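You operate a simulated robot arm through the tools that you are given. There is no shell and no other tool. Be economical: measure what you need, move in short steps, check, and stop when the job is done.

You run a simulated two-armed robot. Do the job below in one go: nothing can be reset, and whatever is moved stays where it is left.

JOB
Put the bolt marked "10.9" from the top of the pink table on top of the silver piston there and the bolt marked "8.8" on the lower shelf of battery cart four. Stack the yellow box that says "79" from the top of the blue bench on top of the yellow box marked "57". Open the blue drawer. Any order will do.

The check looks at the end state, three seconds after you hand in, the way a careful person would. Anything else that was tipped, shoved, dropped, spilled or broken makes it a failure.

ROBOT AND FRAMES
Two 7-joint arms with fingered hands on one trunk, on a base that drives. Base frame: it is fixed to the floor where the robot stands at the start and does not move with it; the origin is under the middle of the robot, x ahead of it, y to its left, z up; the surface under the hand at the start is at about z = 0.85. Lengths are in m, angles in degrees, forces in N, time in s.
The left shoulder is at the start at [0.08, 0.241, 1.775], the right one opposite. With the tool pointing down near the work surface each hand reaches from about 0.1 to 0.84 m from the robot's upright axis, wherever it stands, measured 20 degrees to its own side. Places, roughly: blue drawer [2.2, -5.2, 0.7]; lower shelf of battery cart four [0.4, -3.2, 0.2]; yellow box [2.5, -5.25, 0.75]. Payload 4.9 kg a hand.
Tool frame (each hand has its own): the origin (TCP) lies between the finger pads and is the grasp point; the fingertips stand 0.032 m ahead of it; z points along the fingers, y is the line along which they close. The gripper opens to 0.2 m. The gripper's body begins 0.089 m behind the TCP. The gripper is a hand of 4 fingers: y runs from the thumb to the fingers, the wrist lies at [0, 0, -0.267] in the tool frame.
Orientation is told as [roll, pitch, yaw] about the base's x, y, z axes, in that order, counted from this pose: with the fingers straight down and closing along the base's y, the tool's x points along the base's -x, its y along +y and its z along -z.

CONTROLS
- The arms move only by the tool apply_moves. It takes "left_steps", "right_steps" or both (then of equal length, played together; a hand with none holds still); each is a list of rows, each an object of numbers (a shift or turn left out is 0): "tx", "ty", "tz": the shift along the tool's x, y, z in mm; "rx", "ry", "rz": the turn, a rotation vector about the tool's x, y, z in degrees. In form: [{"tx": .., "ty": .., "tz": .., "rx": .., "ry": .., "rz": ..}, ...]. A call has 1 to 10 rows; each row is the pose to reach, as a shift and turn from the pose commanded when the call began, along the tool's axes at that moment. Each row takes 0.2 s and may step no farther than 0.05 m and 8.6 degrees from the row before; otherwise, the whole call is refused. Where a pose cannot be reached the arm comes as near as it can. A force on the tool above 40 N (or 10 N above the force at the start of the call, whichever is more), or a blocked arm, ends the call early, and 0.2 s more pass. In this call time passes only in rows, and 0.2 s behind the last. It gives the time, the measured TCP pose, the force on the tool (base axes), the opening and the grip force at its end, in the units of the frame above (readings bear some noise), with the torque about the TCP (base axes, N m) and any sound that the robot's microphone picked up, and new pictures: "show" is both (left out), scene, wrist or none (wrist: the cameras of the hands that moved).
- Cameras (640 x 400 px; columns grow to the right, rows downward): "scene" is now at [0.0923, 0.0137, 1.9102]; the picture's right is [0.21, -0.98, 0.00], its down [-0.88, -0.19, -0.44] and it looks along [0.43, 0.09, -0.90] (base axes); focal length 286 px, centre (320, 200). "left" rides on the left gripper at [-0.069, -0.069, -0.116] in its tool frame; the picture's right is [0.71, -0.71, 0.00], its down [0.54, 0.54, -0.64] and it looks along [0.45, 0.45, 0.77] (tool axes); focal length 226 px, centre (320, 200). "right" rides on the right gripper at [0.069, -0.069, -0.116] in its tool frame; the picture's right is [0.71, 0.71, 0.00], its down [-0.54, 0.54, -0.64] and it looks along [-0.45, 0.45, 0.77] (tool axes); focal length 226 px, centre (320, 200). There is no depth. A picture from a camera that has moved, and an enlarged one, comes with that camera's place and axes in the base frame and with its lens.
- lift_body(by): slides the trunk up (or, below 0, down) by that many m; the arms and the scene camera ride with it, the base frame stays. It gives what a move gives, with no picture.
- steer(legs): drives the robot by 1 to 6 legs, each [ahead, left, turn to the left] in m, m and degrees, along the robot's own axes; the way and the turn of a leg run together, so that a leg with both is an arc; at most 1.5 m and 180 degrees a leg. The arms and the cameras ride along, it lands a little off, and it stops where it bumps. It gives what a move gives, and a new picture of the scene camera.
- set_fingers(finger1, finger2, finger3, thumb_bend, hand): sets how far each is bent, from 0 (flat) to 1 (curled in); at 0.3 the hand is open as for a grip, at 0.7 the pads meet at the TCP. One left out holds its place. A second passes; each finger stops where it meets its share of the squeeze, and holds until it gets a number again. It is the only way to open and close the hand. It gives what a move gives, with no picture; readings hold the bend of each and the force on the fingers (four entries, about 0 where the hand has none), thumb and palm.
- pan_tilt(pan, tilt): turns the head with the scene camera to pan (to the left, within 86 degrees either way) and tilt (down, from -29 to 69), counted from straight ahead of the robot. It gives what a move gives, and a new picture of the scene camera.
- close_up(camera, box): a new picture of the part [left, top, right, bottom] of that camera's present view, enlarged. The clock stands still meanwhile.
- hand_in(): hands the job in; it is judged then, once.

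Work in short steps. Places have to be worked out from the pictures, the camera data and where the tool is seen: move nearer, look again, correct. Check each grasp and each placing, and mend what went wrong. You have 165 turns and 260 pictures in all, those below and enlarged ones among them. Open the grippers and draw the arms clear of the work before you hand the job in, unless the task says otherwise; then end with one line.

The tools are called after "Request:" as a command line: name --argument value ..., lists and objects as JSON in quotes. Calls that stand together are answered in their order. apply_moves: Moves the arms, as the interface text tells. Its arguments: {"type":"object","properties":{"left_steps":{"type":"array","items":{"type":"object","properties":{"tx":{"type":"number"},"ty":{"type":"number"},"tz":{"type":"number"},"rx":{"type":"number"},"ry":{"type":"number"},"rz":{"type":"number"}}}},"right_steps":{"type":"array","items":{"type":"object","properties":{"tx":{"type":"number"},"ty":{"type":"number"},"tz":{"type":"number"},"rx":{"type":"number"},"ry":{"type":"number"},"rz":{"type":"number"}}}},"show":{"type":"string","enum":["both","scene","wrist","none"]}},"required":[]} The other tools are called the same way: lift_body (by) slides the trunk up or down; set_fingers (finger1, finger2, finger3, thumb_bend, hand) moves the fingers one by one; steer (legs) drives the base; pan_tilt (pan, tilt) turns the head that bears the scene camera; close_up (camera, box) takes an enlarged picture of a part of a camera's view; hand_in () hands the job in.

At the start:

```text
t: 0.0
left_ee_pos: [0.6212, 0.4415, 1.1261]
left_orientation: [0.1, 0.0, 0.0]
left_force: [-0.7, -0.9, 0.2]
left_ft_torque: [-0.03, 0.0, 0.01]
left_gripper_width: 0.1998
left_finger_force: 0.1
left_shape: jaw
left_bend: [0.3, 0.3, 0.3, 0.3]
left_finger forces: [0.0, 0.0, 0.0, 0.1, 0.0, 0.0]
right_ee_pos: [0.6803, -0.1198, 1.0899]
right_orientation: [0.0, -0.1, -0.1]
right_force: [0.6, 0.0, -0.9]
right_ft_torque: [0.01, 0.02, 0.02]
right_gripper_width: 0.1998
right_finger_force: 0.0
right_shape: jaw
right_bend: [0.3, 0.3, 0.3, 0.3]
right_finger forces: [0.0, 0.1, 0.0, 0.0, 0.1, 0.0]
trunk travel left (down, up): [-0.683, 0.157]
robot x, y, heading: [-0.0024, -0.0009, 0.1]
head pan, tilt: [12.4, 63.9]
```

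scene: 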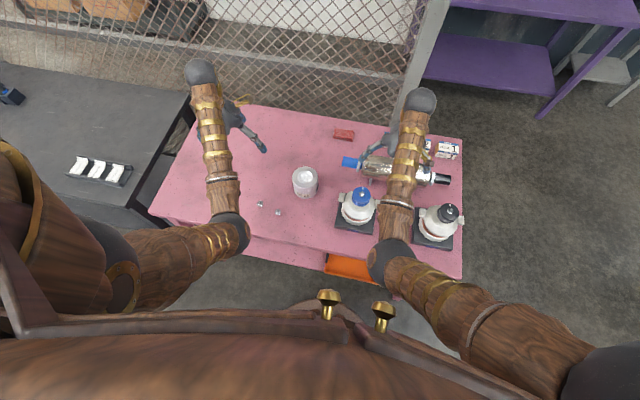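
right: 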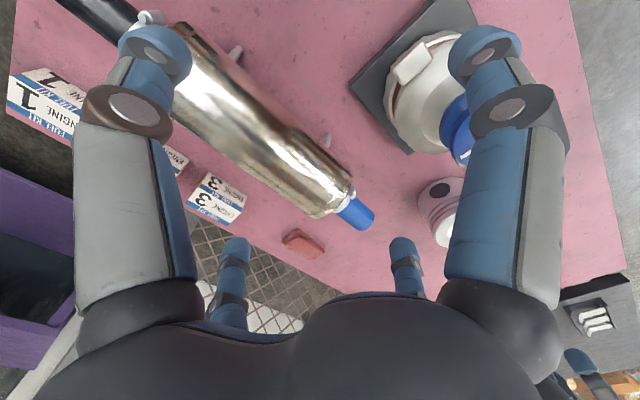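
left: 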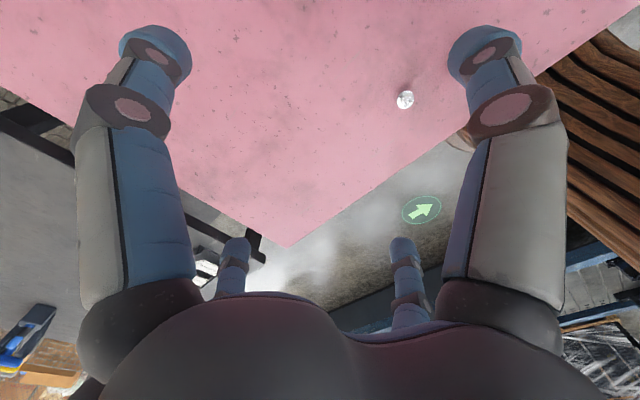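

The scene shows two small bolts near (262,204) and (278,212) and a silver piston at about (305,182). I enlarge that part to read the marks.

Request:
close_up --camera "scene" --box '[240, 150, 340, 230]'

Request:
close_up --camera "scene" --box '[330, 100, 480, 280]'

```text
5.00 times, centred on (290, 190) of scene
camera zoom: at [0.0923, 0.0137, 1.9102], right [0.21, -0.98, 0.0], down [-0.88, -0.19, -0.44], along [0.43, 0.09, -0.9], focal length 1428 px, centre (470, 250)
```

zoom: 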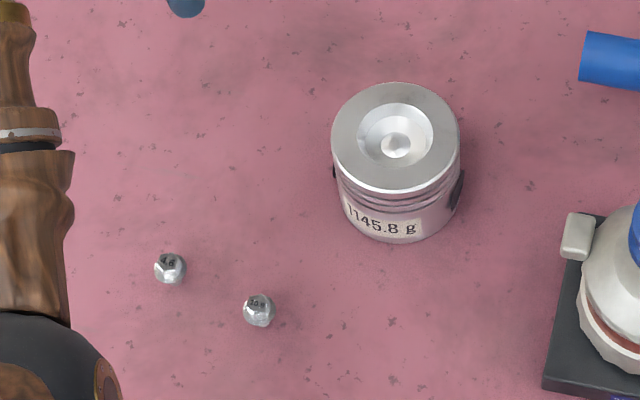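

```text
2.22 times, centred on (405, 190) of scene
camera zoom: at [0.0923, 0.0137, 1.9102], right [0.21, -0.98, 0.0], down [-0.88, -0.19, -0.44], along [0.43, 0.09, -0.9], focal length 635 px, centre (131, 222)
```

zoom: 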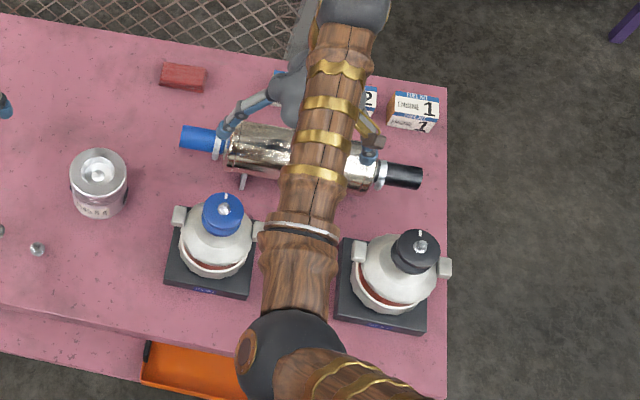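

Both bolts carry marks on their heads; I zoom harder to read them.

Request:
close_up --camera "scene" --box '[256, 196, 288, 218]'

```text
16.00 times, centred on (272, 207) of scene
camera zoom: at [0.0923, 0.0137, 1.9102], right [0.21, -0.98, 0.0], down [-0.88, -0.19, -0.44], along [0.43, 0.09, -0.9], focal length 4569 px, centre (1088, 88)
```

zoom: 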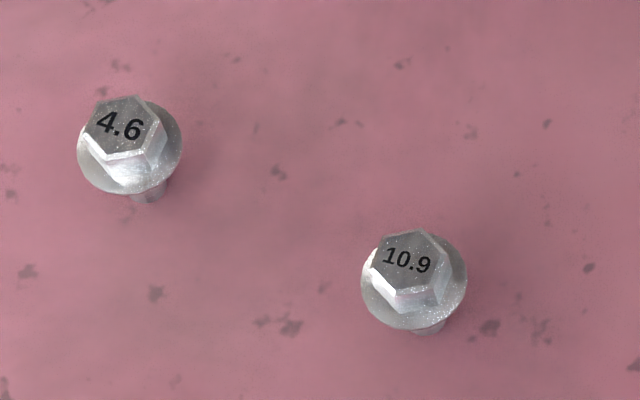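

The bolts seen are 4.6 at about (0.52, 0.355) and 10.9 at about (0.50, 0.276); the 8.8 bolt must be hidden behind an arm. I draw both hands outward and up to uncover the table.

Request:
apply_moves --left_steps '[{"ty": 45, "tz": -15}, {"ty": 90, "tz": -30}, {"ty": 135, "tz": -45}, {"ty": 180, "tz": -60}, {"ty": 220, "tz": -60}]' --right_steps '[{"ty": -45, "tz": -15}, {"ty": -90, "tz": -30}, {"ty": -135, "tz": -45}, {"ty": -180, "tz": -60}, {"ty": -220, "tz": -60}]' --show "scene"

```text
t: 1.2
left_ee_pos: [0.6217, 0.6623, 1.1855]
left_orientation: [0.0, 0.0, 0.0]
left_force: [0.8, -0.8, 0.0]
left_ft_torque: [0.01, 0.0, 0.01]
left_gripper_width: 0.1999
left_finger_force: 0.0
left_shape: jaw
left_bend: [0.3, 0.3, 0.3, 0.3]
left_finger forces: [0.0, 0.1, 0.0, 0.1, 0.0, 0.0]
right_ee_pos: [0.6797, -0.3391, 1.1497]
right_orientation: [0.1, 0.1, 0.1]
right_force: [0.2, 0.4, -0.6]
right_ft_torque: [-0.02, -0.02, 0.0]
right_gripper_width: 0.2001
right_finger_force: 0.1
right_shape: jaw
right_bend: [0.3, 0.3, 0.3, 0.3]
right_finger forces: [0.0, 0.0, 0.1, 0.1, 0.1, 0.1]
trunk travel left (down, up): [-0.683, 0.157]
robot x, y, heading: [-0.0025, 0.0018, -0.1]
head pan, tilt: [12.4, 63.9]
camera scene: at [0.0931, 0.014, 1.9102], right [0.21, -0.98, 0.0], down [-0.88, -0.19, -0.44], along [0.43, 0.09, -0.9], focal length 286 px, centre (320, 200)
```

scene: 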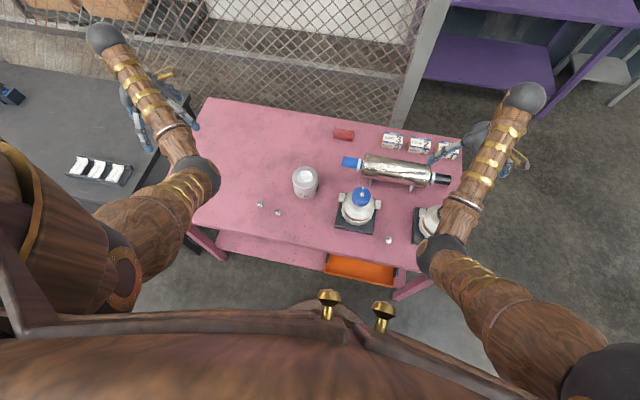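

A third bolt shows at (389,240), between the two kettle-like things. I zoom on it, and on the right part of the table.

Request:
close_up --camera "scene" --box '[373, 230, 405, 250]'

Request:
close_up --camera "scene" --box '[320, 170, 440, 290]'

```text
16.00 times, centred on (389, 240) of scene
camera zoom: at [0.0931, 0.014, 1.9102], right [0.21, -0.98, 0.0], down [-0.88, -0.19, -0.44], along [0.43, 0.09, -0.9], focal length 4569 px, centre (-784, -440)
```

zoom: 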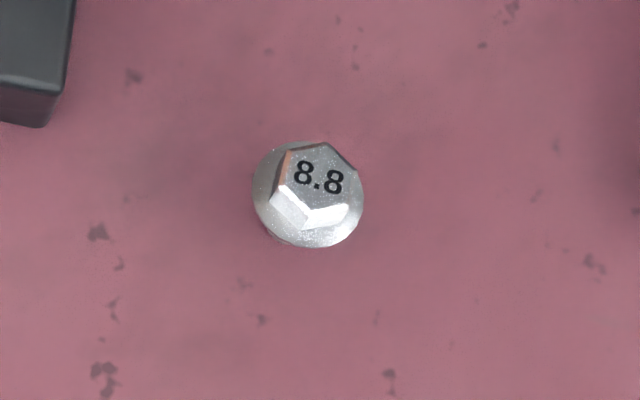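

```text
3.33 times, centred on (380, 230) of scene
camera zoom: at [0.0931, 0.014, 1.9102], right [0.21, -0.98, 0.0], down [-0.88, -0.19, -0.44], along [0.43, 0.09, -0.9], focal length 952 px, centre (120, 100)
```

zoom: 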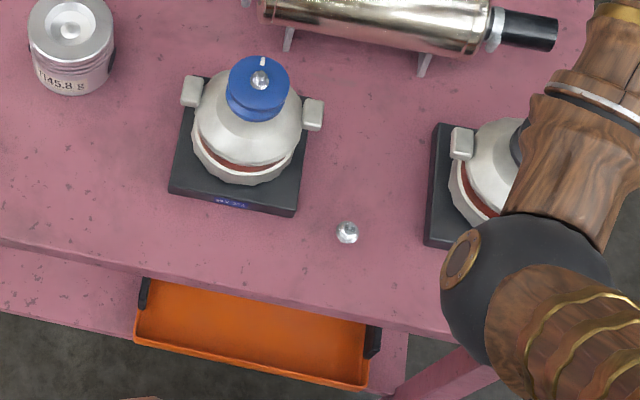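

The 8.8 bolt is at about (0.479, -0.164), the piston centre at about (0.646, 0.195) with its top near z = 0.93. The hand looks to have four fingers at ±x and ±y; I half-close the left hand and move it above the 10.9 bolt to look.

Request:
set_fingers --hand "left" --finger1 0.5 --finger2 0.5 --finger3 0.5 --thumb_bend 0.5

Request:
apply_moves --left_steps '[{"tx": 12, "ty": -40, "tz": 8}, {"tx": 24, "ty": -80, "tz": 16}, {"tx": 36, "ty": -120, "tz": 24}, {"tx": 48, "ty": -160, "tz": 32}, {"tx": 60, "ty": -200, "tz": 40}, {"tx": 72, "ty": -240, "tz": 50}, {"tx": 84, "ty": -280, "tz": 70}, {"tx": 98, "ty": -320, "tz": 90}, {"tx": 110, "ty": -355, "tz": 110}, {"tx": 120, "ty": -386, "tz": 130}]'

```text
t: 2.2
left_ee_pos: [0.622, 0.6626, 1.1859]
left_orientation: [0.1, 0.0, -0.1]
left_force: [0.2, 0.4, -0.4]
left_ft_torque: [0.0, -0.04, 0.02]
left_gripper_width: 0.07
left_finger_force: 0.0
left_shape: fingers
left_bend: [0.5, 0.5, 0.5, 0.5]
left_finger forces: [0.0, 0.0, 0.0, 0.0, 0.0, 0.1]
right_ee_pos: [0.6798, -0.3405, 1.1498]
right_orientation: [0.1, 0.1, 0.0]
right_force: [-0.3, 0.3, -0.2]
right_ft_torque: [-0.01, -0.02, 0.02]
right_gripper_width: 0.2002
right_finger_force: 0.0
right_shape: jaw
right_bend: [0.3, 0.3, 0.3, 0.3]
right_finger forces: [0.1, 0.1, 0.1, 0.1, 0.0, 0.0]
trunk travel left (down, up): [-0.683, 0.157]
robot x, y, heading: [-0.0013, 0.0017, -0.1]
head pan, tilt: [12.4, 63.9]
```

```text
t: 4.4
left_ee_pos: [0.5002, 0.2729, 1.0549]
left_orientation: [-0.1, -0.1, 0.1]
left_force: [0.5, -0.6, -0.2]
left_ft_torque: [0.0, 0.03, 0.0]
left_gripper_width: 0.0696
left_finger_force: 0.0
left_shape: fingers
left_bend: [0.5, 0.5, 0.5, 0.5]
left_finger forces: [0.0, 0.0, 0.0, 0.0, 0.0, 0.0]
right_ee_pos: [0.6788, -0.341, 1.1503]
right_orientation: [0.0, 0.0, -0.1]
right_force: [-0.6, -0.5, -0.1]
right_ft_torque: [-0.01, 0.0, 0.0]
right_gripper_width: 0.1997
right_finger_force: 0.1
right_shape: jaw
right_bend: [0.3, 0.3, 0.3, 0.3]
right_finger forces: [0.0, 0.0, 0.0, 0.1, 0.1, 0.1]
trunk travel left (down, up): [-0.683, 0.157]
robot x, y, heading: [-0.0029, -0.003, 0.0]
head pan, tilt: [12.4, 63.9]
camera scene: at [0.0923, 0.0136, 1.9103], right [0.21, -0.98, 0.0], down [-0.88, -0.19, -0.44], along [0.43, 0.09, -0.9], focal length 286 px, centre (320, 200)
camera left: at [0.57, 0.2053, 1.1721], right [-0.71, -0.71, 0.0], down [-0.54, 0.54, 0.64], along [-0.46, 0.45, -0.77], focal length 226 px, centre (320, 200)
```

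scene: 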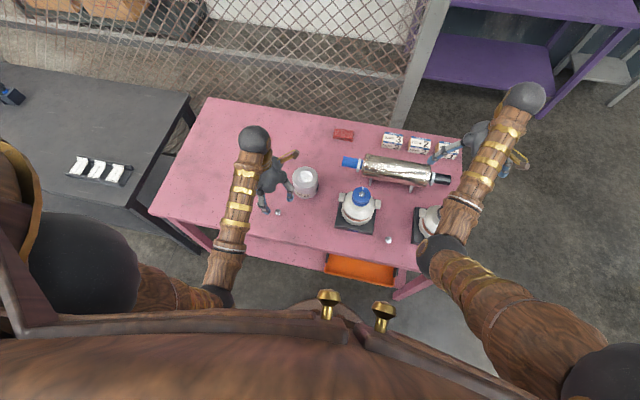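
left: 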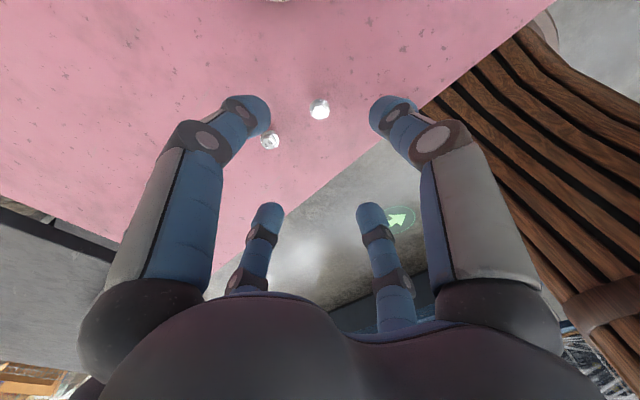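

The wrist camera shows the 10.9 bolt at (320,108), which puts it at (0.502, 0.274); the 4.6 one is left of it. I narrow the fingers a bit and come down to z≈0.955.

Request:
set_fingers --hand "left" --finger1 0.53 --finger2 0.53 --finger3 0.53 --thumb_bend 0.53

Request:
apply_moves --left_steps '[{"tx": -1, "ty": 1, "tz": 40}, {"tx": -2, "ty": 1, "tz": 80}, {"tx": -2, "ty": 1, "tz": 100}]'

```text
t: 5.4
left_ee_pos: [0.5001, 0.2736, 1.0548]
left_orientation: [-0.1, 0.1, 0.1]
left_force: [0.2, 0.3, 0.1]
left_ft_torque: [-0.03, 0.01, -0.01]
left_gripper_width: 0.0586
left_finger_force: 0.0
left_shape: fingers
left_bend: [0.53, 0.53, 0.53, 0.53]
left_finger forces: [0.0, 0.0, 0.0, 0.1, 0.0, 0.1]
right_ee_pos: [0.6806, -0.3399, 1.1507]
right_orientation: [0.0, 0.0, 0.0]
right_force: [0.3, 0.7, 0.8]
right_ft_torque: [0.03, 0.06, -0.03]
right_gripper_width: 0.2001
right_finger_force: 0.1
right_shape: jaw
right_bend: [0.3, 0.3, 0.3, 0.3]
right_finger forces: [0.0, 0.0, 0.1, 0.0, 0.0, 0.0]
trunk travel left (down, up): [-0.683, 0.157]
robot x, y, heading: [0.0002, -0.0007, -0.1]
head pan, tilt: [12.4, 63.9]
```

```text
t: 6.2
left_ee_pos: [0.5025, 0.2767, 0.9565]
left_orientation: [0.0, 0.0, 0.0]
left_force: [0.6, 0.1, 0.5]
left_ft_torque: [-0.01, 0.01, 0.0]
left_gripper_width: 0.0585
left_finger_force: 0.0
left_shape: fingers
left_bend: [0.53, 0.53, 0.53, 0.53]
left_finger forces: [0.1, 0.0, 0.0, 0.1, 0.0, 0.1]
right_ee_pos: [0.6802, -0.3395, 1.1508]
right_orientation: [0.0, 0.0, 0.0]
right_force: [-0.4, -1.3, -0.4]
right_ft_torque: [0.01, -0.01, -0.01]
right_gripper_width: 0.2002
right_finger_force: 0.0
right_shape: jaw
right_bend: [0.3, 0.3, 0.3, 0.3]
right_finger forces: [0.0, 0.0, 0.0, 0.0, 0.0, 0.0]
trunk travel left (down, up): [-0.683, 0.157]
robot x, y, heading: [-0.0029, -0.005, -0.1]
head pan, tilt: [12.4, 63.9]
camera scene: at [0.0923, 0.0136, 1.9103], right [0.21, -0.98, 0.0], down [-0.88, -0.19, -0.44], along [0.43, 0.09, -0.9], focal length 286 px, centre (320, 200)
camera left: at [0.5726, 0.2079, 1.0731], right [-0.71, -0.71, 0.0], down [-0.54, 0.54, 0.64], along [-0.45, 0.45, -0.77], focal length 226 px, centre (320, 200)
```

scene: 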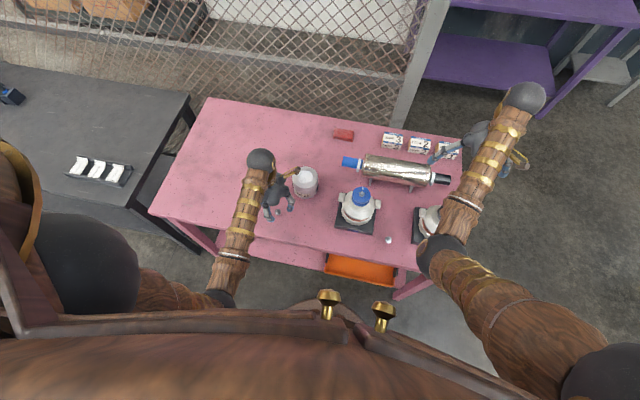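
left: 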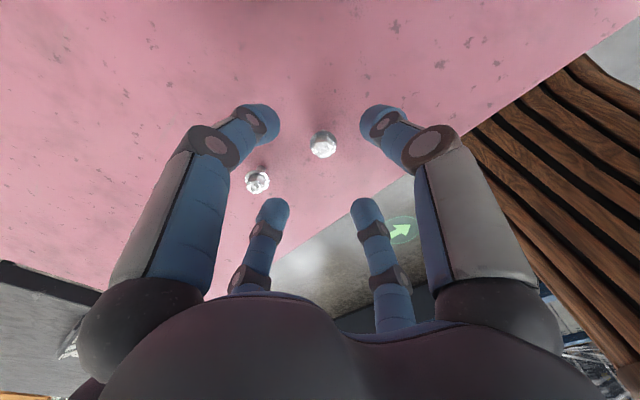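

I zoom the wrist view to place the bolt against the finger gap and judge its height.

Request:
close_up --camera "left" --box '[220, 80, 420, 230]'

```text
2.67 times, centred on (320, 155) of left
camera zoom: at [0.5726, 0.2079, 1.0731], right [-0.71, -0.71, 0.0], down [-0.54, 0.54, 0.64], along [-0.45, 0.45, -0.77], focal length 603 px, centre (320, 320)
```

zoom: 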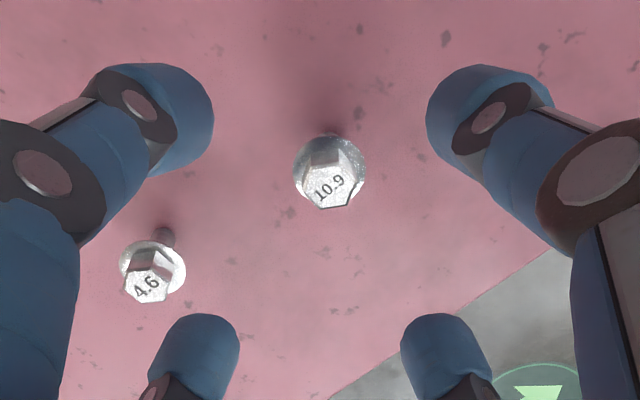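

The head reads 10.9 with its top near z≈0.893 and its axis at about (0.502, 0.271). I shift 5 mm to -y and descend to z≈0.89.

Request:
apply_moves --left_steps '[{"ty": -5, "tz": 25}, {"ty": -5, "tz": 45}, {"ty": -5, "tz": 57}, {"ty": -5, "tz": 66}]' --show "wrist"

```text
t: 7.2
left_ee_pos: [0.5029, 0.2716, 0.8928]
left_orientation: [0.0, -0.3, 0.1]
left_force: [-0.9, 1.8, 21.5]
left_ft_torque: [0.2, 0.87, -0.01]
left_gripper_width: 0.0578
left_finger_force: 10.2
left_shape: fingers
left_bend: [0.53, 0.53, 0.52, 0.53]
left_finger forces: [0.0, 4.3, 15.1, 0.0, 1.5, 0.1]
right_ee_pos: [0.6779, -0.3416, 1.1529]
right_orientation: [0.0, -0.1, 0.0]
right_force: [0.0, -0.1, -0.2]
right_ft_torque: [0.01, -0.01, 0.0]
right_gripper_width: 0.1999
right_finger_force: 0.0
right_shape: jaw
right_bend: [0.3, 0.3, 0.3, 0.3]
right_finger forces: [0.0, 0.0, 0.1, 0.0, 0.0, 0.0]
trunk travel left (down, up): [-0.683, 0.157]
robot x, y, heading: [-0.0029, 0.0013, -0.0]
head pan, tilt: [12.4, 63.9]
camera left: at [0.5722, 0.2026, 1.0102], right [-0.71, -0.71, 0.0], down [-0.54, 0.54, 0.64], along [-0.45, 0.46, -0.77], focal length 226 px, centre (320, 200)
```

left: 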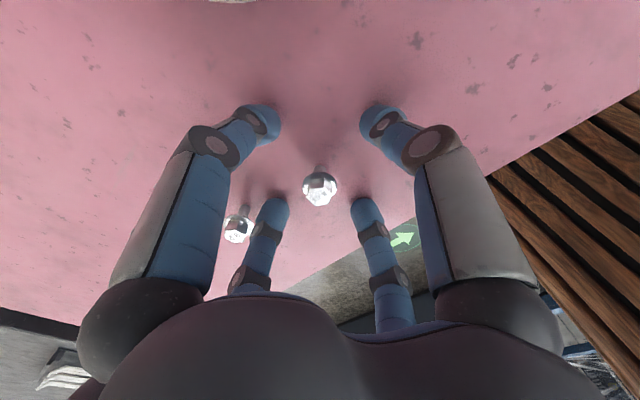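

The fingers touched the table (21 N) at z=0.893. I rise 7 mm and close thumb and opposite fingers gradually.

Request:
apply_moves --left_steps '[{"tz": -7}]' --show "none"

Request:
set_fingers --hand "left" --finger1 0.6 --finger2 0.6 --finger3 0.6 --thumb_bend 0.6

Request:
close_up --camera "left" --box '[220, 80, 420, 230]'

```text
t: 7.6
left_ee_pos: [0.5028, 0.2724, 0.8957]
left_orientation: [0.0, 0.2, 0.0]
left_force: [-0.4, 0.0, 0.4]
left_ft_torque: [-0.02, 0.01, 0.01]
left_gripper_width: 0.0581
left_finger_force: 0.1
left_shape: fingers
left_bend: [0.53, 0.53, 0.53, 0.53]
left_finger forces: [0.0, 0.0, 0.1, 0.1, 0.0, 0.0]
right_ee_pos: [0.6812, -0.3402, 1.1506]
right_orientation: [0.0, 0.1, 0.0]
right_force: [-0.2, -0.4, -1.0]
right_ft_torque: [0.03, 0.03, -0.01]
right_gripper_width: 0.2
right_finger_force: 0.1
right_shape: jaw
right_bend: [0.3, 0.3, 0.3, 0.3]
right_finger forces: [0.0, 0.1, 0.0, 0.0, 0.0, 0.1]
trunk travel left (down, up): [-0.683, 0.157]
robot x, y, heading: [0.0015, 0.0025, -0.2]
head pan, tilt: [12.4, 63.9]
```

```text
t: 8.6
left_ee_pos: [0.5024, 0.2714, 0.8985]
left_orientation: [-0.1, 0.1, 0.0]
left_force: [0.7, -0.9, 0.0]
left_ft_torque: [0.0, -0.04, 0.01]
left_gripper_width: 0.0336
left_finger_force: 0.1
left_shape: fingers
left_bend: [0.6, 0.6, 0.6, 0.6]
left_finger forces: [0.1, 0.0, 0.1, 0.1, 0.0, 0.0]
right_ee_pos: [0.6803, -0.3402, 1.1513]
right_orientation: [-0.1, -0.1, 0.0]
right_force: [-0.1, -0.8, 0.6]
right_ft_torque: [0.04, 0.01, 0.02]
right_gripper_width: 0.1998
right_finger_force: 0.0
right_shape: jaw
right_bend: [0.3, 0.3, 0.3, 0.3]
right_finger forces: [0.0, 0.0, 0.0, 0.1, 0.1, 0.0]
trunk travel left (down, up): [-0.683, 0.157]
robot x, y, heading: [-0.0025, 0.0023, -0.3]
head pan, tilt: [12.4, 63.9]
```

```text
2.67 times, centred on (320, 155) of left
camera zoom: at [0.5725, 0.2028, 1.0144], right [-0.71, -0.71, 0.0], down [-0.54, 0.54, 0.64], along [-0.45, 0.45, -0.77], focal length 603 px, centre (320, 320)
```

zoom: 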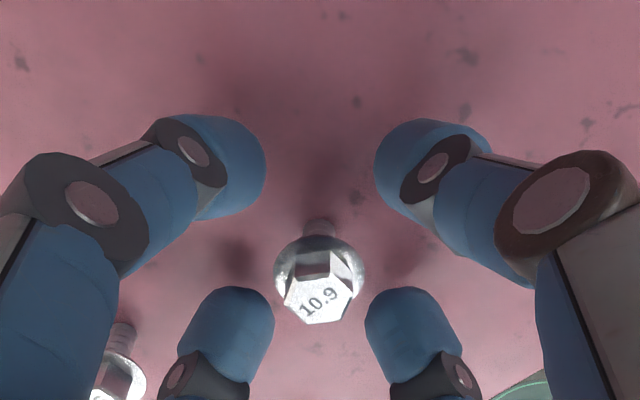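

The bolt axis is at (0.5045, 0.271), 2 mm from the TCP. I correct by 2 mm, lower 3 mm and close.

Request:
apply_moves --left_steps '[{"tx": -2, "tz": 3}]' --show "none"

Request:
set_fingers --hand "left" --finger1 0.7 --finger2 0.7 --finger3 0.7 --thumb_bend 0.7

Request:
close_up --camera "left" --box '[220, 80, 420, 230]'

```text
t: 9.0
left_ee_pos: [0.5048, 0.2719, 0.8949]
left_orientation: [0.1, 0.0, 0.0]
left_force: [-0.2, -0.2, -0.4]
left_ft_torque: [-0.04, 0.01, 0.01]
left_gripper_width: 0.0335
left_finger_force: 0.2
left_shape: fingers
left_bend: [0.6, 0.6, 0.6, 0.6]
left_finger forces: [0.1, 0.1, 0.0, 0.1, 0.1, 0.0]
right_ee_pos: [0.6806, -0.3403, 1.1498]
right_orientation: [-0.1, 0.0, 0.0]
right_force: [-0.5, -0.5, 0.1]
right_ft_torque: [-0.03, 0.0, -0.01]
right_gripper_width: 0.1998
right_finger_force: 0.0
right_shape: jaw
right_bend: [0.3, 0.3, 0.3, 0.3]
right_finger forces: [0.1, 0.0, 0.0, 0.0, 0.0, 0.1]
trunk travel left (down, up): [-0.683, 0.157]
robot x, y, heading: [-0.003, -0.0012, -0.3]
head pan, tilt: [12.4, 63.9]
```

```text
t: 10.0
left_ee_pos: [0.5043, 0.2718, 0.8944]
left_orientation: [0.1, 0.0, 0.0]
left_force: [0.0, 0.4, -0.4]
left_ft_torque: [0.01, 0.01, 0.0]
left_gripper_width: 0.0042
left_finger_force: 5.7
left_shape: fingers
left_bend: [0.68, 0.68, 0.68, 0.69]
left_finger forces: [1.9, 3.2, 3.3, 0.0, 3.0, 0.0]
right_ee_pos: [0.6797, -0.341, 1.1503]
right_orientation: [0.0, 0.1, 0.0]
right_force: [-0.7, -0.2, -0.4]
right_ft_torque: [-0.01, 0.02, -0.03]
right_gripper_width: 0.2
right_finger_force: 0.1
right_shape: jaw
right_bend: [0.3, 0.3, 0.3, 0.3]
right_finger forces: [0.0, 0.1, 0.1, 0.0, 0.0, 0.0]
trunk travel left (down, up): [-0.683, 0.157]
robot x, y, heading: [0.0033, -0.0014, 0.0]
head pan, tilt: [12.4, 63.9]
```

```text
2.67 times, centred on (320, 155) of left
camera zoom: at [0.5747, 0.2031, 1.0111], right [-0.71, -0.71, 0.0], down [-0.54, 0.54, 0.64], along [-0.45, 0.45, -0.77], focal length 603 px, centre (320, 320)
```

zoom: 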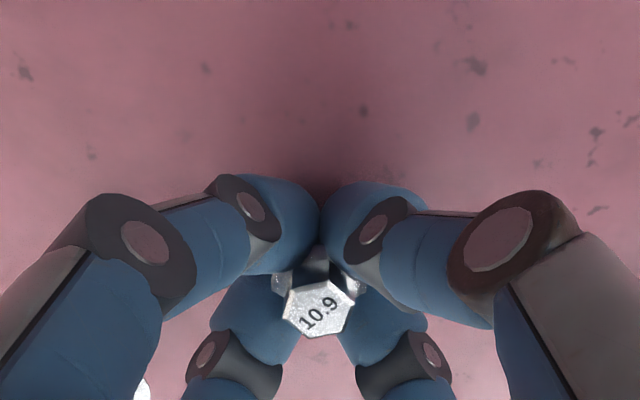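

Four fingers hold the bolt evenly, head up. I squeeze a little more and lift 40 mm to check.

Request:
set_fingers --hand "left" --finger1 0.74 --finger2 0.74 --finger3 0.74 --thumb_bend 0.74

Request:
apply_moves --left_steps '[{"tz": -20}, {"tz": -50}, {"tz": -90}, {"tz": -120}]' --show "wrist"

```text
t: 11.0
left_ee_pos: [0.5042, 0.2711, 0.8932]
left_orientation: [0.1, 0.0, 0.1]
left_force: [-0.4, 0.5, -0.3]
left_ft_torque: [0.02, 0.01, 0.01]
left_gripper_width: 0.0007
left_finger_force: 16.4
left_shape: fingers
left_bend: [0.72, 0.67, 0.67, 0.69]
left_finger forces: [6.5, 9.0, 8.4, 0.1, 8.7, 0.0]
right_ee_pos: [0.6789, -0.3418, 1.1495]
right_orientation: [0.1, -0.1, 0.1]
right_force: [0.1, 0.6, 0.0]
right_ft_torque: [0.02, -0.02, 0.0]
right_gripper_width: 0.1998
right_finger_force: 0.0
right_shape: jaw
right_bend: [0.3, 0.3, 0.3, 0.3]
right_finger forces: [0.0, 0.0, 0.0, 0.0, 0.1, 0.1]
trunk travel left (down, up): [-0.683, 0.157]
robot x, y, heading: [-0.002, 0.0003, 0.3]
head pan, tilt: [12.4, 63.9]
```

```text
t: 12.0
left_ee_pos: [0.5053, 0.2723, 1.015]
left_orientation: [0.1, 0.0, 0.0]
left_force: [-0.3, 0.4, -0.1]
left_ft_torque: [0.02, -0.02, -0.01]
left_gripper_width: 0.0005
left_finger_force: 16.2
left_shape: fingers
left_bend: [0.72, 0.67, 0.67, 0.69]
left_finger forces: [6.7, 9.0, 8.4, 0.1, 8.7, 0.0]
right_ee_pos: [0.6789, -0.3412, 1.1507]
right_orientation: [0.1, 0.0, 0.0]
right_force: [-0.4, 0.4, -0.4]
right_ft_torque: [0.01, -0.01, 0.0]
right_gripper_width: 0.2
right_finger_force: 0.1
right_shape: jaw
right_bend: [0.3, 0.3, 0.3, 0.3]
right_finger forces: [0.0, 0.1, 0.1, 0.0, 0.1, 0.1]
trunk travel left (down, up): [-0.683, 0.157]
robot x, y, heading: [0.0008, -0.0007, 0.1]
head pan, tilt: [12.4, 63.9]
camera left: at [0.5746, 0.2033, 1.1322], right [-0.71, -0.71, 0.0], down [-0.54, 0.54, 0.64], along [-0.46, 0.45, -0.77], focal length 226 px, centre (320, 200)
```

left: 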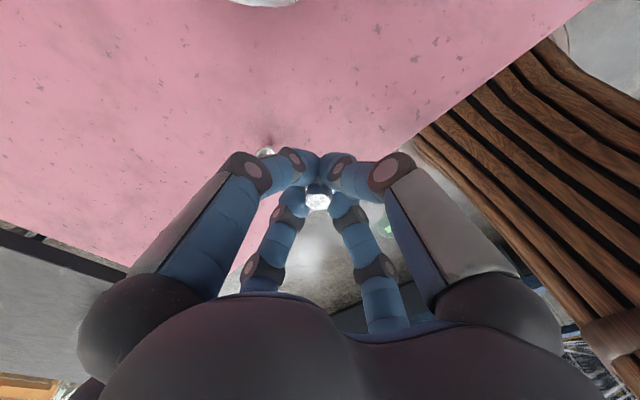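

The bolt came up with the hand and its lower end is about 0.044 below the TCP. Now I study the piston crown.

Request:
close_up --camera "scene" --box '[287, 160, 327, 204]'

```text
9.09 times, centred on (307, 182) of scene
camera zoom: at [0.0922, 0.0133, 1.9102], right [0.21, -0.98, 0.0], down [-0.88, -0.19, -0.44], along [0.43, 0.09, -0.9], focal length 2596 px, centre (438, 364)
```

zoom: 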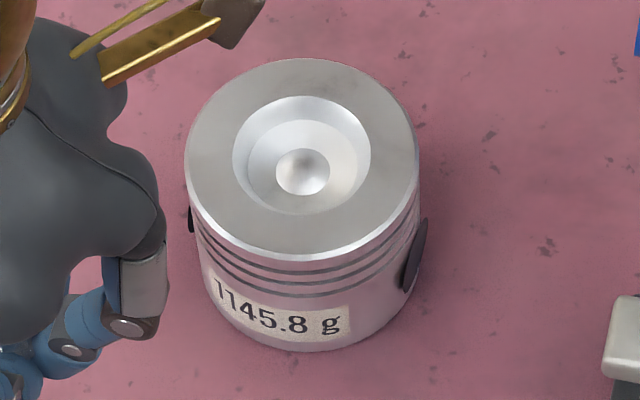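

The crown has a flat ring about 20 mm wide around a dimple; standing the bolt on the ring is cleanest. I move above ring point (0.618, 0.224), the side toward the robot's left, and look.

Request:
apply_moves --left_steps '[{"tx": -38, "ty": -16, "tz": -20}, {"tx": -76, "ty": -32, "tz": -20}, {"tx": -113, "ty": -48, "tz": -20}]'

Request:
close_up --camera "left" --box '[220, 100, 420, 230]'

Request:
close_up --camera "scene" --box '[275, 150, 335, 210]'

```text
t: 12.8
left_ee_pos: [0.6183, 0.2241, 1.0345]
left_orientation: [0.0, 0.1, 0.0]
left_force: [-0.1, 0.0, -1.0]
left_ft_torque: [-0.01, 0.01, -0.02]
left_gripper_width: 0.0004
left_finger_force: 16.9
left_shape: fingers
left_bend: [0.72, 0.67, 0.67, 0.69]
left_finger forces: [6.7, 9.0, 8.3, 0.1, 8.7, 0.1]
right_ee_pos: [0.6808, -0.3405, 1.1505]
right_orientation: [0.1, 0.2, 0.0]
right_force: [-0.3, -1.0, -0.4]
right_ft_torque: [-0.01, 0.0, -0.03]
right_gripper_width: 0.2
right_finger_force: 0.1
right_shape: jaw
right_bend: [0.3, 0.3, 0.3, 0.3]
right_finger forces: [0.0, 0.1, 0.0, 0.0, 0.1, 0.0]
trunk travel left (down, up): [-0.683, 0.157]
robot x, y, heading: [-0.0004, 0.0021, 0.1]
head pan, tilt: [12.4, 63.9]
camera scene: at [0.0938, 0.0132, 1.9102], right [0.22, -0.98, 0.0], down [-0.88, -0.19, -0.44], along [0.43, 0.09, -0.9], focal length 286 px, centre (320, 200)
camera left: at [0.6888, 0.155, 1.1511], right [-0.71, -0.71, 0.0], down [-0.54, 0.54, 0.64], along [-0.46, 0.45, -0.76], focal length 226 px, centre (320, 200)
```

scene: 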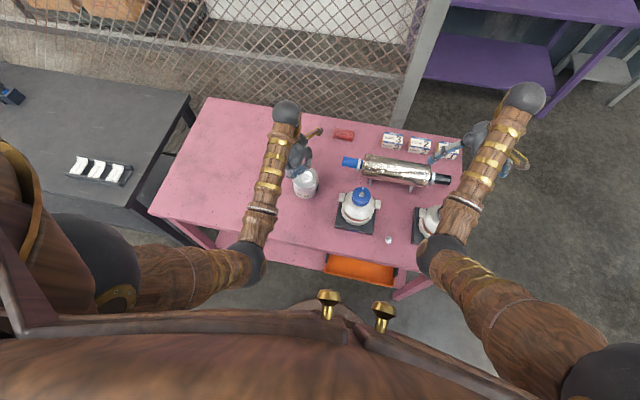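
left: 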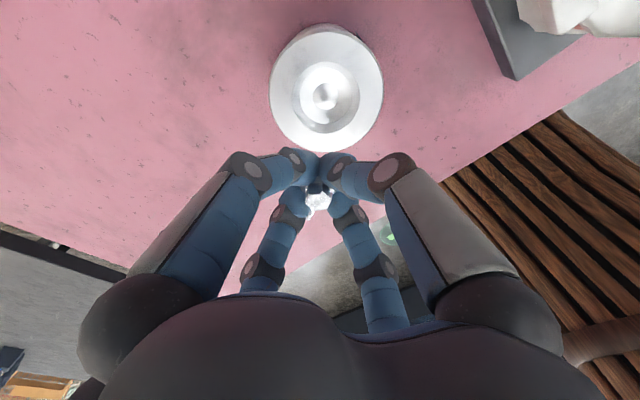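

```text
3.08 times, centred on (320, 165) of left
camera zoom: at [0.6888, 0.155, 1.1511], right [-0.71, -0.71, 0.0], down [-0.54, 0.54, 0.64], along [-0.46, 0.45, -0.76], focal length 696 px, centre (320, 308)
```

zoom: 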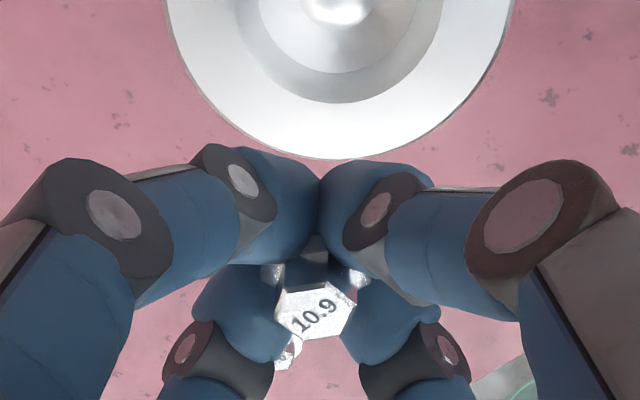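

```text
6.67 times, centred on (305, 180) of scene
camera zoom: at [0.0938, 0.0132, 1.9102], right [0.22, -0.98, 0.0], down [-0.88, -0.19, -0.44], along [0.43, 0.09, -0.9], focal length 1904 px, centre (420, 333)
```

zoom: 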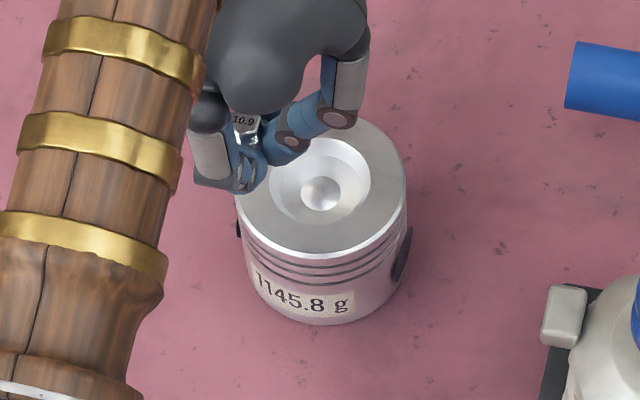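

The bolt is held upright over the ring (radius ≈ 0.039 of 0.051), crown at about z=0.93–0.945. I lower gently in steps watching the force.

Request:
apply_moves --left_steps '[{"tz": 20}, {"tz": 33}, {"tz": 38}]' --show "none"

Request:
close_up --camera "left" --box '[220, 100, 420, 230]'

Request:
close_up --camera "scene" --box '[275, 150, 335, 210]'

```text
t: 13.6
left_ee_pos: [0.6173, 0.2236, 0.9961]
left_orientation: [0.0, 0.1, 0.0]
left_force: [-0.5, -0.3, -0.4]
left_ft_torque: [-0.03, 0.0, 0.0]
left_gripper_width: 0.0004
left_finger_force: 16.0
left_shape: fingers
left_bend: [0.72, 0.67, 0.67, 0.69]
left_finger forces: [6.7, 9.0, 8.5, 0.0, 8.8, 0.1]
right_ee_pos: [0.6797, -0.3395, 1.1501]
right_orientation: [0.1, 0.0, 0.0]
right_force: [-0.6, -0.8, 0.7]
right_ft_torque: [0.0, 0.01, -0.02]
right_gripper_width: 0.1999
right_finger_force: 0.0
right_shape: jaw
right_bend: [0.3, 0.3, 0.3, 0.3]
right_finger forces: [0.0, 0.0, 0.0, 0.0, 0.1, 0.0]
trunk travel left (down, up): [-0.683, 0.157]
robot x, y, heading: [-0.0001, -0.0026, -0.0]
head pan, tilt: [12.4, 63.9]
```

```text
3.08 times, centred on (320, 165) of left
camera zoom: at [0.6879, 0.1554, 1.1132], right [-0.71, -0.71, 0.0], down [-0.54, 0.54, 0.64], along [-0.45, 0.45, -0.77], focal length 696 px, centre (320, 308)
```

zoom: 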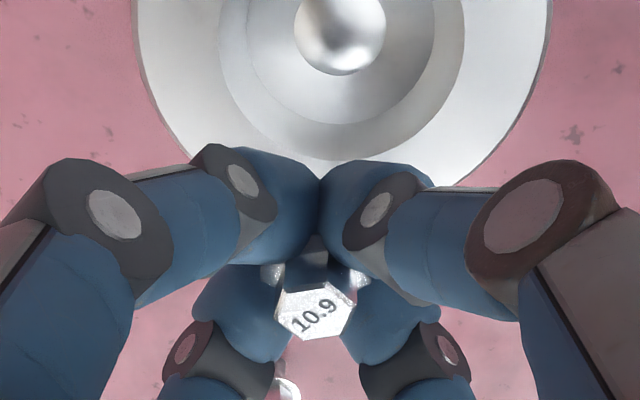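

```text
6.67 times, centred on (305, 180) of scene
camera zoom: at [0.092, 0.0135, 1.9103], right [0.21, -0.98, 0.0], down [-0.88, -0.19, -0.44], along [0.43, 0.09, -0.9], focal length 1904 px, centre (420, 333)
```

zoom: 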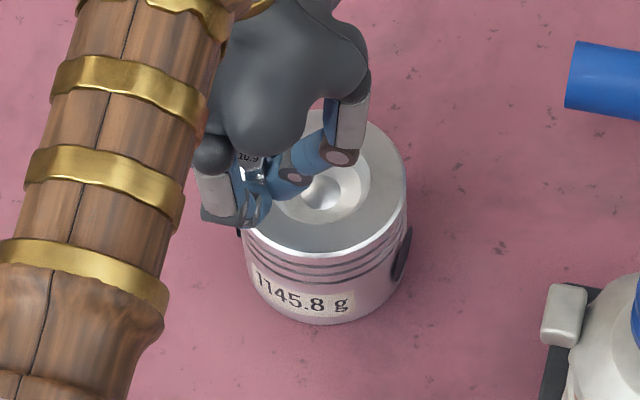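

The bolt axis projects into the middle of the ring if the crown is near z=0.94. I continue down in small steps.

Request:
apply_moves --left_steps '[{"tz": 3}, {"tz": 6}]' --show "none"

Request:
apply_moves --left_steps '[{"tz": 3}]' --show "none"

```text
t: 14.2
left_ee_pos: [0.6182, 0.2228, 0.9897]
left_orientation: [0.0, 0.0, -0.1]
left_force: [-0.1, -0.1, 0.0]
left_ft_torque: [-0.03, 0.04, 0.0]
left_gripper_width: 0.0003
left_finger_force: 16.4
left_shape: fingers
left_bend: [0.72, 0.67, 0.67, 0.69]
left_finger forces: [6.7, 9.0, 8.4, 0.1, 8.7, 0.1]
right_ee_pos: [0.6801, -0.341, 1.1504]
right_orientation: [0.0, 0.0, 0.0]
right_force: [-0.2, -0.7, -0.4]
right_ft_torque: [-0.02, 0.01, -0.02]
right_gripper_width: 0.1998
right_finger_force: 0.0
right_shape: jaw
right_bend: [0.3, 0.3, 0.3, 0.3]
right_finger forces: [0.0, 0.1, 0.1, 0.0, 0.0, 0.0]
trunk travel left (down, up): [-0.683, 0.157]
robot x, y, heading: [-0.0008, -0.0004, -0.0]
head pan, tilt: [12.4, 63.9]
```

```text
t: 14.6
left_ee_pos: [0.6172, 0.2231, 0.9867]
left_orientation: [0.0, 0.0, 0.1]
left_force: [0.8, -0.6, 0.5]
left_ft_torque: [0.0, -0.01, 0.01]
left_gripper_width: 0.0005
left_finger_force: 16.1
left_shape: fingers
left_bend: [0.72, 0.67, 0.67, 0.69]
left_finger forces: [6.8, 8.9, 8.4, 0.0, 8.7, 0.1]
right_ee_pos: [0.6803, -0.3402, 1.1489]
right_orientation: [-0.1, -0.1, 0.0]
right_force: [0.2, -0.5, 0.2]
right_ft_torque: [-0.02, 0.0, 0.02]
right_gripper_width: 0.1998
right_finger_force: 0.0
right_shape: jaw
right_bend: [0.3, 0.3, 0.3, 0.3]
right_finger forces: [0.0, 0.0, 0.0, 0.0, 0.0, 0.1]
trunk travel left (down, up): [-0.683, 0.157]
robot x, y, heading: [-0.0018, 0.0024, 0.1]
head pan, tilt: [12.4, 63.9]
```

No contact yet at 0.987. I go on in 3 mm steps.

Request:
apply_moves --left_steps '[{"tz": 3}]' --show "none"

Request:
apply_moves --left_steps '[{"tz": 3}]' --show "none"

Request:
close_up --camera "left" --box '[220, 100, 420, 230]'

Request:
close_up --camera "scene" --box '[275, 150, 335, 210]'

```text
t: 15.0
left_ee_pos: [0.6188, 0.2242, 0.9831]
left_orientation: [0.0, 0.1, 0.0]
left_force: [0.0, -0.1, -0.6]
left_ft_torque: [-0.01, 0.01, 0.01]
left_gripper_width: 0.0008
left_finger_force: 16.4
left_shape: fingers
left_bend: [0.72, 0.67, 0.67, 0.69]
left_finger forces: [6.7, 9.1, 8.4, 0.0, 8.7, 0.0]
right_ee_pos: [0.6807, -0.3415, 1.1509]
right_orientation: [0.0, 0.0, 0.0]
right_force: [-0.1, 0.3, 0.2]
right_ft_torque: [0.01, 0.01, 0.0]
right_gripper_width: 0.1998
right_finger_force: 0.1
right_shape: jaw
right_bend: [0.3, 0.3, 0.3, 0.3]
right_finger forces: [0.0, 0.1, 0.0, 0.0, 0.1, 0.0]
trunk travel left (down, up): [-0.683, 0.157]
robot x, y, heading: [-0.0018, 0.0043, -0.2]
head pan, tilt: [12.4, 63.9]
```

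```text
t: 15.4
left_ee_pos: [0.618, 0.2232, 0.9808]
left_orientation: [0.0, 0.0, 0.0]
left_force: [0.2, -0.1, 0.9]
left_ft_torque: [-0.01, 0.0, 0.0]
left_gripper_width: 0.0005
left_finger_force: 16.3
left_shape: fingers
left_bend: [0.72, 0.67, 0.67, 0.69]
left_finger forces: [6.7, 9.0, 8.4, 0.0, 8.7, 0.0]
right_ee_pos: [0.6808, -0.3406, 1.1503]
right_orientation: [-0.1, -0.1, 0.0]
right_force: [0.2, 0.1, 0.2]
right_ft_torque: [-0.04, 0.0, 0.01]
right_gripper_width: 0.2001
right_finger_force: 0.0
right_shape: jaw
right_bend: [0.3, 0.3, 0.3, 0.3]
right_finger forces: [0.0, 0.0, 0.0, 0.1, 0.0, 0.0]
trunk travel left (down, up): [-0.683, 0.157]
robot x, y, heading: [0.0004, -0.0019, 0.2]
head pan, tilt: [12.4, 63.9]
```

```text
3.08 times, centred on (320, 165) of left
camera zoom: at [0.688, 0.1548, 1.0977], right [-0.71, -0.71, 0.0], down [-0.54, 0.54, 0.64], along [-0.46, 0.45, -0.77], focal length 696 px, centre (320, 308)
```

zoom: 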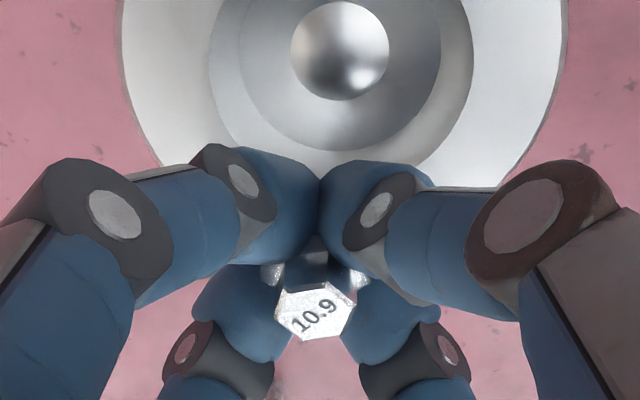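

```text
6.67 times, centred on (305, 180) of scene
camera zoom: at [0.0924, 0.0135, 1.9102], right [0.21, -0.98, 0.0], down [-0.88, -0.19, -0.44], along [0.43, 0.09, -0.9], focal length 1904 px, centre (420, 333)
```

zoom: 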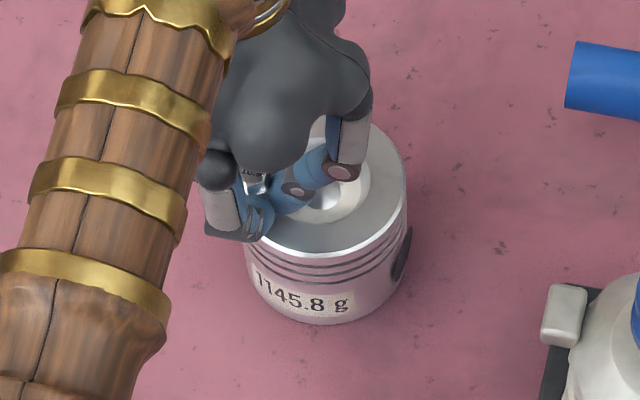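

No contact yet; this view puts the crown near z=0.934 and its centre at (0.646, 0.19), so the bolt is a bit far out. I shift 4 mm inward and go on down.

Request:
apply_moves --left_steps '[{"tx": -2.5, "ty": -3}, {"tx": -2.5, "ty": -3, "tz": 2.5}]' --show "none"

Request:
apply_moves --left_steps '[{"tz": 2.5}]' --show "none"

```text
t: 16.0
left_ee_pos: [0.6204, 0.2197, 0.9788]
left_orientation: [0.0, -0.1, 0.0]
left_force: [0.6, 0.2, 1.0]
left_ft_torque: [-0.02, 0.0, 0.03]
left_gripper_width: 0.0005
left_finger_force: 16.2
left_shape: fingers
left_bend: [0.72, 0.67, 0.67, 0.69]
left_finger forces: [6.8, 9.1, 8.5, 0.0, 8.7, 0.0]
right_ee_pos: [0.6806, -0.3405, 1.15]
right_orientation: [0.0, 0.0, -0.1]
right_force: [0.4, -0.3, -0.2]
right_ft_torque: [-0.01, 0.0, 0.02]
right_gripper_width: 0.2
right_finger_force: 0.2
right_shape: jaw
right_bend: [0.3, 0.3, 0.3, 0.3]
right_finger forces: [0.0, 0.0, 0.1, 0.0, 0.0, 0.0]
trunk travel left (down, up): [-0.683, 0.157]
robot x, y, heading: [0.0073, 0.0015, 0.0]
head pan, tilt: [12.4, 63.9]
```

```text
t: 16.4
left_ee_pos: [0.6208, 0.2201, 0.9781]
left_orientation: [0.1, -0.2, 0.0]
left_force: [1.0, 0.6, 10.0]
left_ft_torque: [0.06, 0.01, 0.0]
left_gripper_width: 0.0002
left_finger_force: 18.9
left_shape: fingers
left_bend: [0.72, 0.67, 0.67, 0.71]
left_finger forces: [7.7, 10.6, 9.4, 0.0, 9.8, 0.1]
right_ee_pos: [0.6792, -0.3405, 1.1514]
right_orientation: [0.0, 0.0, 0.0]
right_force: [0.4, -0.1, 0.0]
right_ft_torque: [0.03, 0.01, -0.02]
right_gripper_width: 0.2
right_finger_force: 0.1
right_shape: jaw
right_bend: [0.3, 0.3, 0.3, 0.3]
right_finger forces: [0.0, 0.0, 0.0, 0.0, 0.1, 0.1]
trunk travel left (down, up): [-0.683, 0.157]
robot x, y, heading: [-0.003, 0.001, 0.5]
head pan, tilt: [12.4, 63.9]
```

Contact at 10 N: the bolt stands on the crown. I ease up 1 mm and open the fingers slowly and evenly.

Request:
apply_moves --left_steps '[{"tz": -1}]' --show "none"

Request:
set_fingers --hand "left" --finger1 0.66 --finger2 0.66 --finger3 0.66 --thumb_bend 0.66

Request:
set_fingers --hand "left" --finger1 0.6 --finger2 0.6 --finger3 0.6 --thumb_bend 0.6

Request:
close_up --camera "left" --box '[220, 60, 420, 230]'

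```text
t: 16.8
left_ee_pos: [0.6206, 0.2206, 0.9772]
left_orientation: [0.0, -0.1, 0.0]
left_force: [0.0, -0.3, 9.8]
left_ft_torque: [0.06, 0.01, -0.02]
left_gripper_width: 0.0
left_finger_force: 19.2
left_shape: fingers
left_bend: [0.72, 0.67, 0.67, 0.71]
left_finger forces: [8.0, 10.6, 9.2, 0.0, 10.2, 0.0]
right_ee_pos: [0.6791, -0.3408, 1.1513]
right_orientation: [0.0, 0.0, 0.0]
right_force: [-0.2, 0.8, -0.2]
right_ft_torque: [0.02, 0.02, -0.02]
right_gripper_width: 0.2002
right_finger_force: 0.0
right_shape: jaw
right_bend: [0.3, 0.3, 0.3, 0.3]
right_finger forces: [0.1, 0.1, 0.0, 0.1, 0.0, 0.0]
trunk travel left (down, up): [-0.683, 0.157]
robot x, y, heading: [0.0023, -0.0011, 0.1]
head pan, tilt: [12.4, 63.9]
```

```text
t: 17.8
left_ee_pos: [0.6207, 0.2186, 0.9775]
left_orientation: [0.0, 0.0, 0.0]
left_force: [-0.5, 0.7, 9.5]
left_ft_torque: [0.0, 0.02, -0.03]
left_gripper_width: 0.0082
left_finger_force: 4.7
left_shape: fingers
left_bend: [0.67, 0.67, 0.67, 0.67]
left_finger forces: [1.5, 2.2, 2.1, 0.0, 3.1, 0.0]
right_ee_pos: [0.6777, -0.3408, 1.1512]
right_orientation: [0.0, -0.1, 0.0]
right_force: [-0.8, 0.0, 0.0]
right_ft_torque: [-0.01, 0.0, -0.01]
right_gripper_width: 0.1999
right_finger_force: 0.0
right_shape: jaw
right_bend: [0.3, 0.3, 0.3, 0.3]
right_finger forces: [0.1, 0.0, 0.0, 0.0, 0.0, 0.0]
trunk travel left (down, up): [-0.683, 0.157]
robot x, y, heading: [-0.0014, -0.0009, -0.1]
head pan, tilt: [12.4, 63.9]
```

```text
t: 18.8
left_ee_pos: [0.6206, 0.2196, 0.9793]
left_orientation: [-0.1, -0.3, -0.1]
left_force: [7.2, 2.9, 37.8]
left_ft_torque: [-0.41, -0.44, 0.16]
left_gripper_width: 0.0228
left_finger_force: 18.8
left_shape: fingers
left_bend: [0.62, 0.6, 0.62, 0.62]
left_finger forces: [14.9, 0.0, 7.8, 0.0, 15.6, 0.0]
right_ee_pos: [0.6769, -0.3415, 1.152]
right_orientation: [0.0, -0.2, 0.0]
right_force: [0.1, 0.4, 0.5]
right_ft_torque: [-0.01, 0.03, -0.01]
right_gripper_width: 0.2
right_finger_force: 0.1
right_shape: jaw
right_bend: [0.3, 0.3, 0.3, 0.3]
right_finger forces: [0.1, 0.1, 0.0, 0.0, 0.1, 0.0]
trunk travel left (down, up): [-0.683, 0.157]
robot x, y, heading: [-0.0015, -0.0005, 0.3]
head pan, tilt: [12.4, 63.9]
```

```text
2.35 times, centred on (320, 145) of left
camera zoom: at [0.6897, 0.1511, 1.0975], right [-0.71, -0.71, 0.0], down [-0.55, 0.54, 0.64], along [-0.45, 0.45, -0.77], focal length 532 px, centre (320, 329)
```

zoom: 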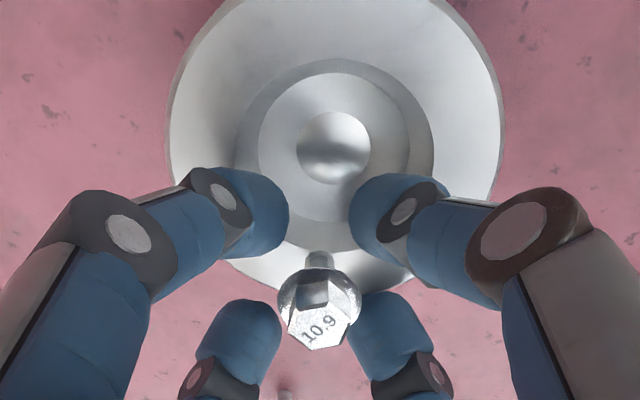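

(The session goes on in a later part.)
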